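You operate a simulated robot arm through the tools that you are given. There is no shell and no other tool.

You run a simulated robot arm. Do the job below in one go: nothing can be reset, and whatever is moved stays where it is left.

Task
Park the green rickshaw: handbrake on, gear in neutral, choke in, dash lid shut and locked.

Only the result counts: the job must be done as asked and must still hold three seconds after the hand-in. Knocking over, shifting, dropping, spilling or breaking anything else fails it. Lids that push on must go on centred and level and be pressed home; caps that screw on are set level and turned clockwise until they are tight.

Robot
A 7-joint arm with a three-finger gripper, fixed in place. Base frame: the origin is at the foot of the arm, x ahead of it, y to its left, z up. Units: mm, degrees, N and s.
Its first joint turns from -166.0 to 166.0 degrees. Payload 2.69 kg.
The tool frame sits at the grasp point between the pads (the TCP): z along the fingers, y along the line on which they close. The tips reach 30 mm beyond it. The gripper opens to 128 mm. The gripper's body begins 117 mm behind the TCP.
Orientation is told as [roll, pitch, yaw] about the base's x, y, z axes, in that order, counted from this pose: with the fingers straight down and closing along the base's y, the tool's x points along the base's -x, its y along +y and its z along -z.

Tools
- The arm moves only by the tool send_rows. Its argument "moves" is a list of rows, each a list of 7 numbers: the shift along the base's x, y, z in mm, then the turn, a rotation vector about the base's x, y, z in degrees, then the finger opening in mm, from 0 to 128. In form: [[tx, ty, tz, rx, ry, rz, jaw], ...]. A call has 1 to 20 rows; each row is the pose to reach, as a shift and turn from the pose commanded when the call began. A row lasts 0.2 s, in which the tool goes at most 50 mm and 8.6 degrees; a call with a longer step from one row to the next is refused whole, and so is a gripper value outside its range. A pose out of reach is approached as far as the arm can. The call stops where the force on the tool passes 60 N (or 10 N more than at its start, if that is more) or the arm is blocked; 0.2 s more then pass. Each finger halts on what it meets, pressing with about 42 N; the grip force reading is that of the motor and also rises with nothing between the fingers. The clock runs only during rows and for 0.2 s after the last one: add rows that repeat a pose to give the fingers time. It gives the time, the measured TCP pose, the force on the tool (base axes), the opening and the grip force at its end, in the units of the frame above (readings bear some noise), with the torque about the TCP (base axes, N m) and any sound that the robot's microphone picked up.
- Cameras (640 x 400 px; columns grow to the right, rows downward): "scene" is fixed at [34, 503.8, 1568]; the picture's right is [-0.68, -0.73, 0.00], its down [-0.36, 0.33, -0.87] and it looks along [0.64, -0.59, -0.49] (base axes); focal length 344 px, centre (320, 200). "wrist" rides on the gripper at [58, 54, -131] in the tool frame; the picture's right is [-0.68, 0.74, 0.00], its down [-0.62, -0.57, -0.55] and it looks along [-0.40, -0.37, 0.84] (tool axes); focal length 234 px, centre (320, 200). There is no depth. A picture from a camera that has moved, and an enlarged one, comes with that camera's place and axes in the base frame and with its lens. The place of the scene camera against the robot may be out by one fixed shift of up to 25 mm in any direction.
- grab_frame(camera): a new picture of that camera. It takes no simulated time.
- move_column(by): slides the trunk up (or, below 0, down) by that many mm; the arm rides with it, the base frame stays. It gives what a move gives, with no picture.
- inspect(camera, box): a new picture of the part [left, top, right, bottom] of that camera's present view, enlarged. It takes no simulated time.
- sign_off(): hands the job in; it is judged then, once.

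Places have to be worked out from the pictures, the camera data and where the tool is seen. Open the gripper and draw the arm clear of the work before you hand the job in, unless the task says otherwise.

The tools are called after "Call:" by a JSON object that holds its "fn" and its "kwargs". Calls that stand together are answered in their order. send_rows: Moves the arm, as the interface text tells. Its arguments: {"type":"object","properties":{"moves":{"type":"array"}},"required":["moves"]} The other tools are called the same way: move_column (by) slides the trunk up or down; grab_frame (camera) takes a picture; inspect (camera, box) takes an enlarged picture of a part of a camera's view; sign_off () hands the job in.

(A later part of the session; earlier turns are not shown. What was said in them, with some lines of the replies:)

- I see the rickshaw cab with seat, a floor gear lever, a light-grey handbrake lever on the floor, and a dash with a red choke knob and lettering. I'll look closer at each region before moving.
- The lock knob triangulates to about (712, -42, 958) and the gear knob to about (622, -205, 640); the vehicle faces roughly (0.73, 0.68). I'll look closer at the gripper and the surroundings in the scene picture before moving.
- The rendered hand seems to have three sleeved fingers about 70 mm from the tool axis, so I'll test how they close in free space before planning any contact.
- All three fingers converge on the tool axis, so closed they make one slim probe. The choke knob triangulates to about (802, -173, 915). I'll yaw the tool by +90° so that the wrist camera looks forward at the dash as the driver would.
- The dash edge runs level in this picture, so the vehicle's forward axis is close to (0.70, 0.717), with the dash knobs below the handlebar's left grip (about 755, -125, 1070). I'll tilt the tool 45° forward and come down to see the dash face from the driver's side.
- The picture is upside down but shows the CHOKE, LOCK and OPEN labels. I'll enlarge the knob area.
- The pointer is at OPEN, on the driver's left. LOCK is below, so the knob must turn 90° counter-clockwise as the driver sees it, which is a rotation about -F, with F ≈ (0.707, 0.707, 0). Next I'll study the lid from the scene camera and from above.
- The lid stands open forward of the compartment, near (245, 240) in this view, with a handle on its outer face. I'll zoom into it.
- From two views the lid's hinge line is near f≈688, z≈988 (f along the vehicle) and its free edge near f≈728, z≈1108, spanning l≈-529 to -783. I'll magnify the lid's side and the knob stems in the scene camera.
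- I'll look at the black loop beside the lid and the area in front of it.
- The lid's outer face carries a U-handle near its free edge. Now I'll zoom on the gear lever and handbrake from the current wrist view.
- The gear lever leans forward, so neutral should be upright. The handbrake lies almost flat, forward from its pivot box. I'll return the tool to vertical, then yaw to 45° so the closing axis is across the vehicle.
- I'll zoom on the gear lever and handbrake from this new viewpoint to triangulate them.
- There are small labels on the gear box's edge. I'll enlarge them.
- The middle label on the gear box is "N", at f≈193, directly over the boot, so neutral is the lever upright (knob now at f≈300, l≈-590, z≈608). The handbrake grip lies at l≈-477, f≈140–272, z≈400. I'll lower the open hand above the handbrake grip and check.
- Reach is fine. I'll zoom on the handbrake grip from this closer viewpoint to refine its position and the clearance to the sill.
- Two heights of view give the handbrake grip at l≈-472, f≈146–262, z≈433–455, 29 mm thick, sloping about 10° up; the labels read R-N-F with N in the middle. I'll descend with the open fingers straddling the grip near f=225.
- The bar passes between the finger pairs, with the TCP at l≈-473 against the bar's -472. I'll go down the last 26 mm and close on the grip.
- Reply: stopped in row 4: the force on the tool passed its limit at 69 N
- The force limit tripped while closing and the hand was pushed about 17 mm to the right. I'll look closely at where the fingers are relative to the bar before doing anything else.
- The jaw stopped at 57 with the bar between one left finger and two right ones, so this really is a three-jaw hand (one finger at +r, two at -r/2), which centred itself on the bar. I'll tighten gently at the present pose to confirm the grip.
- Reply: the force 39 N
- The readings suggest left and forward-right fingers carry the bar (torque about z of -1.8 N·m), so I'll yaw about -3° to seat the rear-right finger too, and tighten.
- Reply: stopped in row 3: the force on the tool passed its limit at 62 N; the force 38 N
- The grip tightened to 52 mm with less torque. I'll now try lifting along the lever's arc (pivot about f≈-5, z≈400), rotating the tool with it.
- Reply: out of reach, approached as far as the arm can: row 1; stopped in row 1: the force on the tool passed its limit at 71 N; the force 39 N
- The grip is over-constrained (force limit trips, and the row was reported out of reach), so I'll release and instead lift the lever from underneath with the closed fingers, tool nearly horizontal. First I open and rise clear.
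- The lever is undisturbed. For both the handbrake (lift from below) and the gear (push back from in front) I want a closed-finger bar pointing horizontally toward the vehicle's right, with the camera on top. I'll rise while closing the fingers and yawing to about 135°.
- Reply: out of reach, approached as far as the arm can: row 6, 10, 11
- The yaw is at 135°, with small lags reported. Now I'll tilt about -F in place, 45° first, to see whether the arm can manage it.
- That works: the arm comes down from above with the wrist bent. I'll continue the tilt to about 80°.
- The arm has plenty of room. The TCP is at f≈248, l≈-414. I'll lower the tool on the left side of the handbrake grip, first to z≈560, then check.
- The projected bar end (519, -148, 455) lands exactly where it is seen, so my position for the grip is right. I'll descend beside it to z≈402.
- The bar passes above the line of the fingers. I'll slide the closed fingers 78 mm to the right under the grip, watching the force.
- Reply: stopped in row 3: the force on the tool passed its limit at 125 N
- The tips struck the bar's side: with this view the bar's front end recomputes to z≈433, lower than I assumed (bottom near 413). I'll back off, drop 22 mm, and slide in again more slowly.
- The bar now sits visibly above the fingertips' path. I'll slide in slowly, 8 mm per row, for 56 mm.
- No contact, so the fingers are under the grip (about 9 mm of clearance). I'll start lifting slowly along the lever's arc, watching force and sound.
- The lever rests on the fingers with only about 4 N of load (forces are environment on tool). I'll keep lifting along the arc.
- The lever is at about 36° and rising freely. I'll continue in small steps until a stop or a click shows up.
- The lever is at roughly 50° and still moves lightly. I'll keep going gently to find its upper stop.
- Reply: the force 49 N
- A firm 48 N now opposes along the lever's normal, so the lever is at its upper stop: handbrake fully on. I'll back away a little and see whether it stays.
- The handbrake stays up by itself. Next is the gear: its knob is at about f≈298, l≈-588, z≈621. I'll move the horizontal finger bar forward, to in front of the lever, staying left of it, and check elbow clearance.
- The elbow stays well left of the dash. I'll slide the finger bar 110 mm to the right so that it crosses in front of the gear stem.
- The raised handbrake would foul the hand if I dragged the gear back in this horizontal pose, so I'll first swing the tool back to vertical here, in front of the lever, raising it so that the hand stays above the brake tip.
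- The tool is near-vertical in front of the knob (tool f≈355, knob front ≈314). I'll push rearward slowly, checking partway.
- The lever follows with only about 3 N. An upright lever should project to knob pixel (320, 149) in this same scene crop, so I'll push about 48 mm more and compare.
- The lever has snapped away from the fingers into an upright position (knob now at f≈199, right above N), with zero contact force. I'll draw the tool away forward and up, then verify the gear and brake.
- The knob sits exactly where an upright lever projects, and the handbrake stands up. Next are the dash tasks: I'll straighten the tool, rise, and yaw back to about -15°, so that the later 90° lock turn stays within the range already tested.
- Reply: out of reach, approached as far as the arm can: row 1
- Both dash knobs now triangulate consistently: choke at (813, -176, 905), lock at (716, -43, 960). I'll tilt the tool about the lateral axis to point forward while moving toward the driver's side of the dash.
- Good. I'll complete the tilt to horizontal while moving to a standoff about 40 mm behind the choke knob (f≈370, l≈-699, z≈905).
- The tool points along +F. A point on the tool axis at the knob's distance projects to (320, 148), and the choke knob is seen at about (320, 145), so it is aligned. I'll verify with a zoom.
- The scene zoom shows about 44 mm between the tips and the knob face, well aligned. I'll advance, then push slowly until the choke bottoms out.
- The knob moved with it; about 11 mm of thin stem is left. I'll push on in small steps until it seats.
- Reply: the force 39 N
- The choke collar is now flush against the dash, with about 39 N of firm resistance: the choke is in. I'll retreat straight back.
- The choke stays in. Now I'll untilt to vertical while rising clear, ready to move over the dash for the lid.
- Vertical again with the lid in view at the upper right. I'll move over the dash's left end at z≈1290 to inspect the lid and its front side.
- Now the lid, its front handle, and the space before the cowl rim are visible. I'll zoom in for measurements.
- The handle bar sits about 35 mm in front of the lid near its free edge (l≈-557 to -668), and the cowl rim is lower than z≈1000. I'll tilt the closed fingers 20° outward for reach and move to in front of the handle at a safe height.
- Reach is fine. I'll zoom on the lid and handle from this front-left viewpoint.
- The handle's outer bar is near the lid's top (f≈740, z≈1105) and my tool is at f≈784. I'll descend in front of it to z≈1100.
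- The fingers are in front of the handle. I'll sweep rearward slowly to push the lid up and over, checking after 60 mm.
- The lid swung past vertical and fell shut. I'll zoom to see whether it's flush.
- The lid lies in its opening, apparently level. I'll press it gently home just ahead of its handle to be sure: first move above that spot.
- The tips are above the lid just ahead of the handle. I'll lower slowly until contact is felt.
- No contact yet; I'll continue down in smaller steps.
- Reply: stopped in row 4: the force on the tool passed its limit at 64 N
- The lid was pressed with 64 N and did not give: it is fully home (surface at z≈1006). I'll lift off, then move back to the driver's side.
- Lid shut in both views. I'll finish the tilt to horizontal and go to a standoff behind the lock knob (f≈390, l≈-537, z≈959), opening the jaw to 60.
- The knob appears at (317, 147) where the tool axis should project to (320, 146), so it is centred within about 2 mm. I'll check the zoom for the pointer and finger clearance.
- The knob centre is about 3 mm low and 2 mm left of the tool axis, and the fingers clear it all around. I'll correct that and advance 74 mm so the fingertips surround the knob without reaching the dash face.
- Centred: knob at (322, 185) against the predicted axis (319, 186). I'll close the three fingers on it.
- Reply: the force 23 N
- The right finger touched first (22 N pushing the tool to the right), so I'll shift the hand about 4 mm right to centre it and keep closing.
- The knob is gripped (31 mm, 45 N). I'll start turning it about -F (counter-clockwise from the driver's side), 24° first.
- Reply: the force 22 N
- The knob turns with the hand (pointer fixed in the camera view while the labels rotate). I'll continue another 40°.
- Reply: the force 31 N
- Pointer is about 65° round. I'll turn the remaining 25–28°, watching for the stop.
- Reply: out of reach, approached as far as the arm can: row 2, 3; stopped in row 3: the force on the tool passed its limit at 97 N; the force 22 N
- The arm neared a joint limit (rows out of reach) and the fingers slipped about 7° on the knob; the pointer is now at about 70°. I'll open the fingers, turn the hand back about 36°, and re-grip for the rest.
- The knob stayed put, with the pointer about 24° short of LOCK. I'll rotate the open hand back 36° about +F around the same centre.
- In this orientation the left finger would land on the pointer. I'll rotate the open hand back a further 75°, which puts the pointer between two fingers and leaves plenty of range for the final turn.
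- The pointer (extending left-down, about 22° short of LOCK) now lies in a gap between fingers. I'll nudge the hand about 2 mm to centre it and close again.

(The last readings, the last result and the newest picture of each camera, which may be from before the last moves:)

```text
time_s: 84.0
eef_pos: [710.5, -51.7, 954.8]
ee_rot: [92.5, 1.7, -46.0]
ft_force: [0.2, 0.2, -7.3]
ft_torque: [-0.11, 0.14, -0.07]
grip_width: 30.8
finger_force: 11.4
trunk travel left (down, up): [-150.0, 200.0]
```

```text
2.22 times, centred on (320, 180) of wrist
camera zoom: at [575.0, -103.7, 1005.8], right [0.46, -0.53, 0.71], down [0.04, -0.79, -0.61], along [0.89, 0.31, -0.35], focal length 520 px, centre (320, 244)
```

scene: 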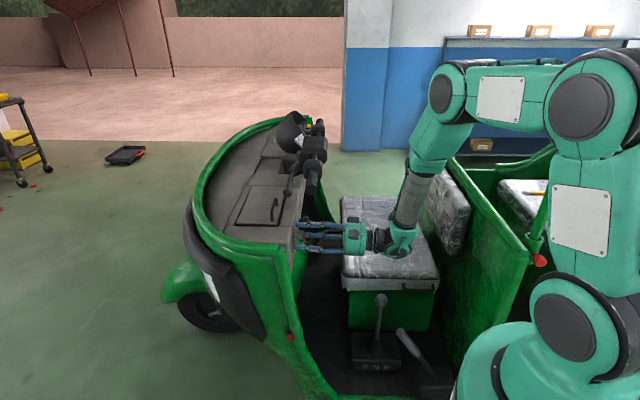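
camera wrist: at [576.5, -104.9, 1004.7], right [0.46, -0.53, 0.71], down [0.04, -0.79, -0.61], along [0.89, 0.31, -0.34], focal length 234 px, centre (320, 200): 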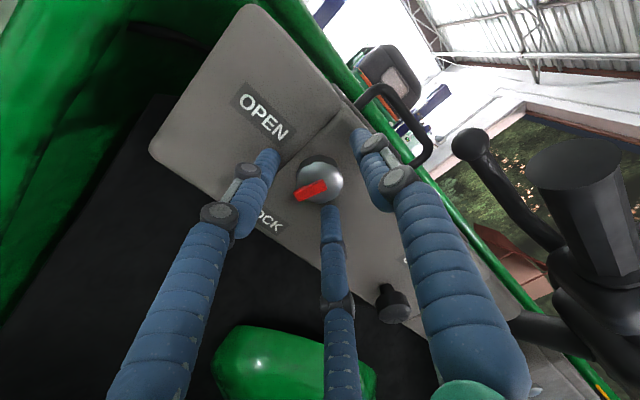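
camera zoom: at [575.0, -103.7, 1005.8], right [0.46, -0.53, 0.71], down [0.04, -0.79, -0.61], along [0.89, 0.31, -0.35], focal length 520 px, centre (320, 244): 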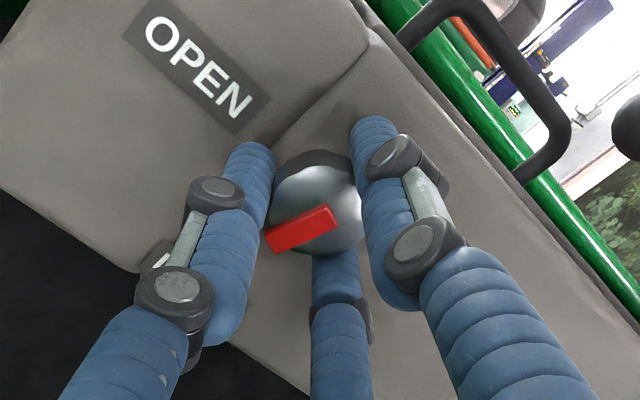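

Gripped again at 30.8 mm with small side load. I'll hold one beat to build grip force, then turn the remaining roughly 24° in small steps.

Call:
{"fn": "send_rows", "kwargs": {"moves": [[0, 0, 0, 0, 0, 0, 12], [0, 0, 0, 0, 0, 0, 12], [0, 0, 0, -3, -3, 0, 12], [0, 0, 0, -6, -6, 0, 12], [0, 0, 0, -9, -9, 0, 12], [0, 0, 0, -12, -12, 0, 12]]}}

Call:
{"fn": "inspect", "kwargs": {"camera": "wrist", "box": [220, 90, 420, 270]}}

```text
time_s: 85.4
eef_pos: [711.5, -52.5, 952.8]
ee_rot: [92.9, -15.5, -46.1]
ft_force: [0.9, -1.0, -5.7]
ft_torque: [-0.24, 0.24, 0.1]
grip_width: 30.4
finger_force: 44.8
trunk travel left (down, up): [-150.0, 200.0]
```

```text
2.22 times, centred on (320, 180) of wrist
camera zoom: at [566.8, -95.4, 985.9], right [0.29, -0.36, 0.89], down [0.15, -0.9, -0.41], along [0.95, 0.25, -0.21], focal length 520 px, centre (320, 244)
```

zoom: 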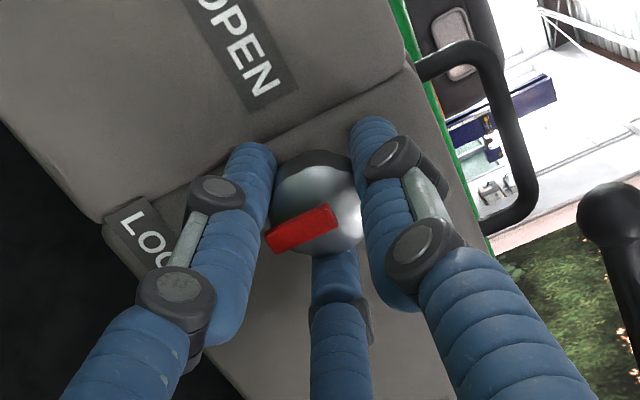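

No slip; pointer at about 82–87°. I'll go on in 3° steps to feel for the stop.

Call:
{"fn": "send_rows", "kwargs": {"moves": [[0, 0, 0, -2, -2, 0, 12], [0, 0, 0, -4, -4, 0, 12], [0, 0, 0, -6, -6, 0, 12]]}}

Call:
{"fn": "inspect", "kwargs": {"camera": "wrist", "box": [220, 90, 420, 270]}}

```text
time_s: 86.2
eef_pos: [711.4, -52.8, 954.5]
ee_rot: [93.2, -23.8, -46.0]
ft_force: [4.2, 3.0, 0.5]
ft_torque: [0.29, 0.82, -0.07]
grip_width: 31.0
finger_force: 45.3
trunk travel left (down, up): [-150.0, 200.0]
```

```text
2.22 times, centred on (320, 180) of wrist
camera zoom: at [564.3, -93.0, 975.0], right [0.19, -0.26, 0.95], down [0.18, -0.94, -0.3], along [0.96, 0.23, -0.13], focal length 520 px, centre (320, 244)
```

zoom: 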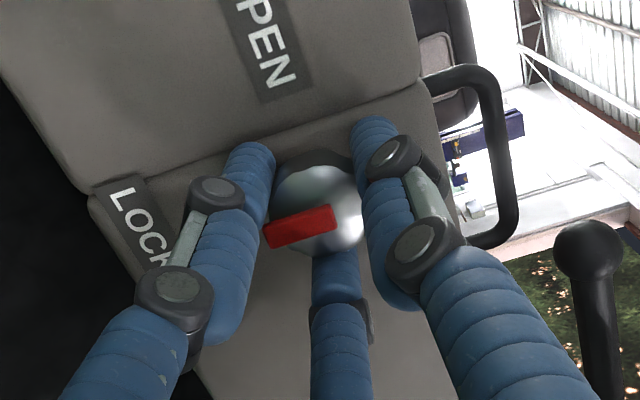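

A resisting torque of 0.8 N·m appeared and the pointer now aims straight down (about 89°) at LOCK: the knob is at its stop. I'll open the fingers and back straight out.

Call:
{"fn": "send_rows", "kwargs": {"moves": [[0, 0, 0, 0, 0, 0, 40], [0, 0, 0, 0, 0, 0, 60], [0, 0, 0, 0, 0, 0, 62], [-12, -12, 0, 0, 0, 0, 62], [-30, -30, 0, 0, 0, 0, 62], [-55, -55, 0, 0, 0, 0, 62], [-80, -80, 0, 0, 0, 0, 62]]}}

Call:
{"fn": "grab_frame", "kwargs": {"camera": "wrist"}}

Call:
{"fn": "inspect", "kwargs": {"camera": "wrist", "box": [220, 50, 420, 210]}}

Call:
{"fn": "inspect", "kwargs": {"camera": "scene", "box": [220, 160, 340, 250]}}

```text
time_s: 87.8
eef_pos: [628.9, -133.9, 955.8]
ee_rot: [93.0, -23.9, -46.1]
ft_force: [-0.1, -0.1, 0.3]
ft_torque: [0.04, -0.02, -0.01]
grip_width: 61.9
finger_force: 0.1
trunk travel left (down, up): [-150.0, 200.0]
```

```text
taken
camera wrist: at [482.4, -173.6, 977.2], right [0.2, -0.26, 0.95], down [0.18, -0.94, -0.3], along [0.96, 0.23, -0.14], focal length 234 px, centre (320, 200)
```

wrist: 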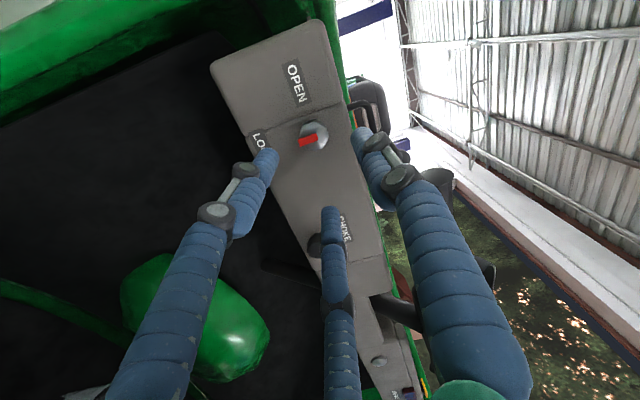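

```text
2.50 times, centred on (320, 130) of wrist
camera zoom: at [482.4, -173.6, 977.2], right [0.2, -0.26, 0.95], down [0.18, -0.94, -0.3], along [0.96, 0.23, -0.14], focal length 585 px, centre (320, 375)
```

zoom: 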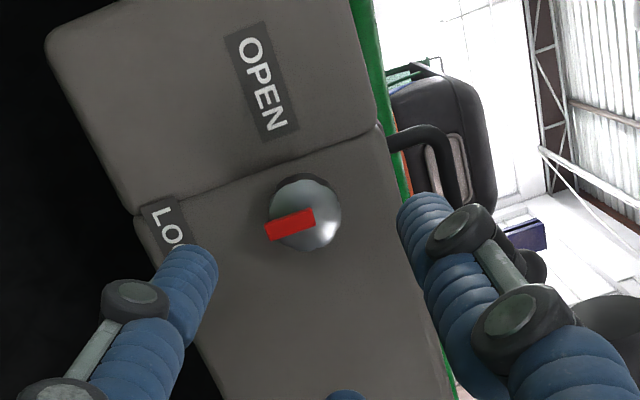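

```text
4.44 times, centred on (280, 205) of scene
camera zoom: at [34.0, 503.8, 1568.0], right [-0.68, -0.73, 0.0], down [-0.36, 0.33, -0.87], along [0.64, -0.59, -0.49], focal length 1527 px, centre (498, 178)
```

zoom: 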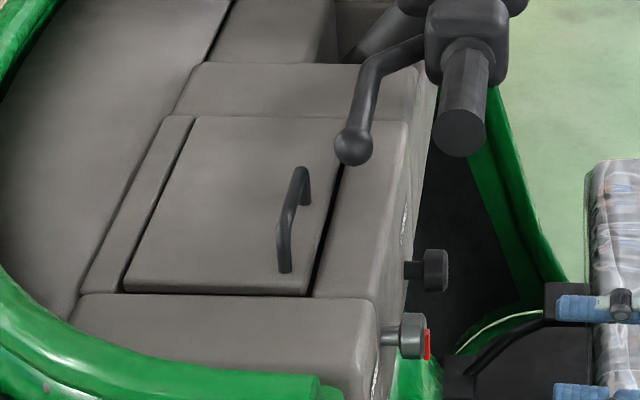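

The pointer is parallel to the vertical seam and points down at LOCK, and the lid is shut. I'll now withdraw up and back to vertical, clear of the vehicle.

Call:
{"fn": "send_rows", "kwargs": {"moves": [[-8, -5, 28, -5.6, 5.6, 0, 62], [-16, -10, 56, -11.2, 11.2, 0, 62], [-24, -15, 84, -16.8, 16.8, 0, 62], [-32, -20, 112, -22.4, 22.4, 0, 62], [-40, -25, 140, -28, 28, 0, 62], [-48, -30, 168, -33.6, 33.6, 0, 62], [-56, -35, 196, -39.2, 39.2, 0, 70], [-64, -40, 224, -44.8, 44.8, 0, 90], [-72, -45, 252, -50.4, 50.4, 0, 110], [-80, -50, 280, -56, 56, 0, 128], [-90, -55, 310, -62, 62, 0, 128]]}}

Call:
{"fn": "grab_frame", "kwargs": {"camera": "wrist"}}

Call:
{"fn": "grab_frame", "kwargs": {"camera": "scene"}}

```text
time_s: 90.2
eef_pos: [540.3, -185.6, 1264.3]
ee_rot: [4.6, -1.8, -21.3]
ft_force: [-0.7, 1.2, -0.4]
ft_torque: [0.01, 0.02, 0.0]
grip_width: 128.1
finger_force: 0.0
trunk travel left (down, up): [-150.0, 200.0]
```

```text
taken
camera wrist: at [497.1, -122.9, 1398.8], right [0.89, 0.44, 0.08], down [0.34, -0.78, 0.52], along [0.29, -0.44, -0.85], focal length 234 px, centre (320, 200)
```

wrist: 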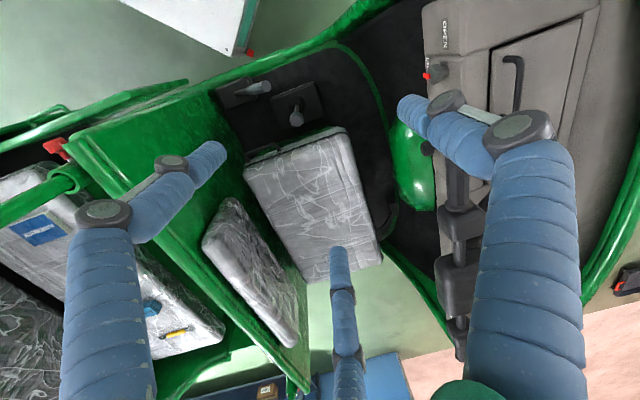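

```text
taken
```

scene: 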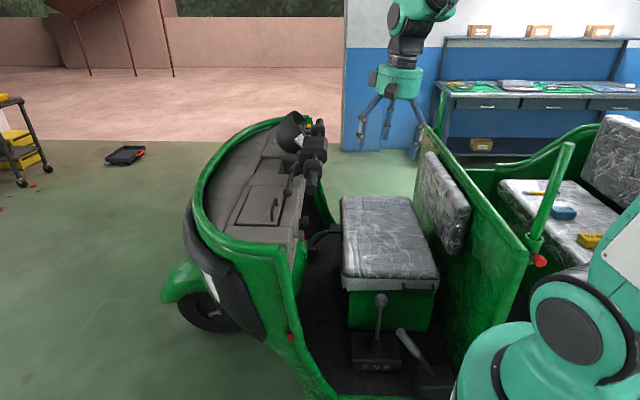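

The hand is clear and open. I'll do a final check of each item with zooms.

Call:
{"fn": "inspect", "kwargs": {"camera": "scene", "box": [330, 270, 470, 400]}}

Call:
{"fn": "inspect", "kwargs": {"camera": "scene", "box": [220, 160, 340, 250]}}

Call:
{"fn": "inspect", "kwargs": {"camera": "wrist", "box": [380, 0, 560, 160]}}

Call:
{"fn": "inspect", "kwargs": {"camera": "wrist", "box": [200, 50, 360, 170]}}

```text
3.08 times, centred on (400, 335) of scene
camera zoom: at [34.0, 503.8, 1568.0], right [-0.68, -0.73, 0.0], down [-0.36, 0.33, -0.87], along [0.64, -0.59, -0.49], focal length 1057 px, centre (74, -215)
```

zoom: 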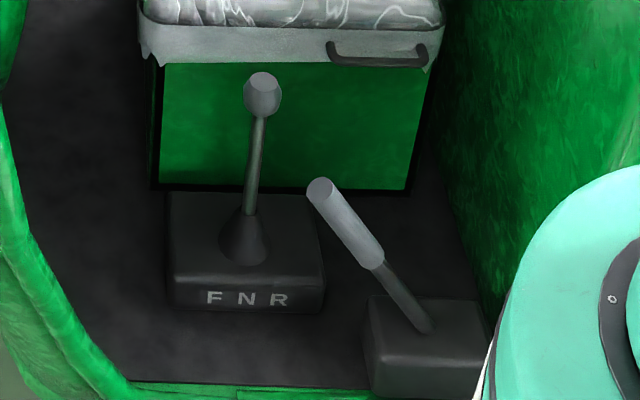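

```text
4.44 times, centred on (280, 205) of scene
camera zoom: at [34.0, 503.8, 1568.0], right [-0.68, -0.73, 0.0], down [-0.36, 0.33, -0.87], along [0.64, -0.59, -0.49], focal length 1527 px, centre (498, 178)
```

zoom: 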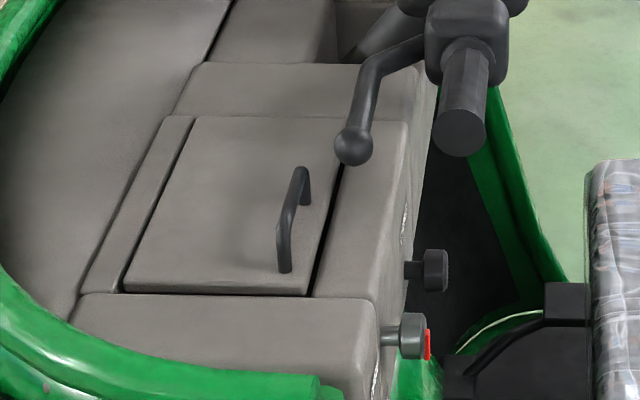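

```text
2.50 times, centred on (470, 80) of wrist
camera zoom: at [497.1, -122.9, 1398.8], right [0.89, 0.44, 0.08], down [0.34, -0.78, 0.52], along [0.29, -0.44, -0.85], focal length 585 px, centre (-55, 500)
```

zoom: 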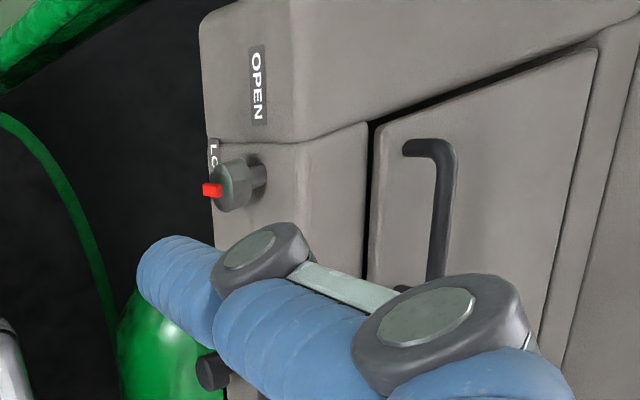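

```text
3.33 times, centred on (280, 110) of wrist
camera zoom: at [497.1, -122.9, 1398.8], right [0.89, 0.44, 0.08], down [0.34, -0.78, 0.52], along [0.29, -0.44, -0.85], focal length 781 px, centre (453, 500)
```

zoom: 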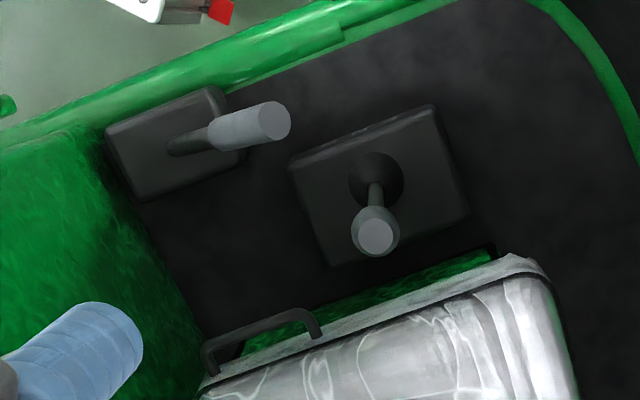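

Final check: the handbrake is fully raised and holding, the gear lever is upright over N, the choke knob is seated against the dash, and the lid is flush with the lock pointer at LOCK. The gripper is open and clear above the vehicle, so I'm handing the job in.

Call:
{"fn": "sign_off", "kwargs": {}}

```text
The job is handed in.
```

The green rickshaw is parked as asked and I've handed the job in; I haven't seen the judged result. The last pictures, taken just before hand-in, showed:

- **Handbrake:** on. I lifted it to its upper stop, and it stayed up by itself after I let go.
- **Gear:** neutral. The lever moved clear of the fingers on its own and stands upright over the N mark.
- **Choke:** in. I pushed it until it stopped firmly against the dash.
- **Dash lid:** shut and locked. The lid closed flush and didn't give when pressed. The lock knob is turned to its stop with the pointer at LOCK.

**Contact along the way:**
- **Handbrake:** my first grip failed and I let go. The fingertips then bumped the lever's side, a 125 N peak.
- **Lock knob:** the force limit tripped while I was turning it, so I re-gripped to finish.

In the final pictures nothing else looked moved or damaged. The gripper is open and the arm is clear above the vehicle.
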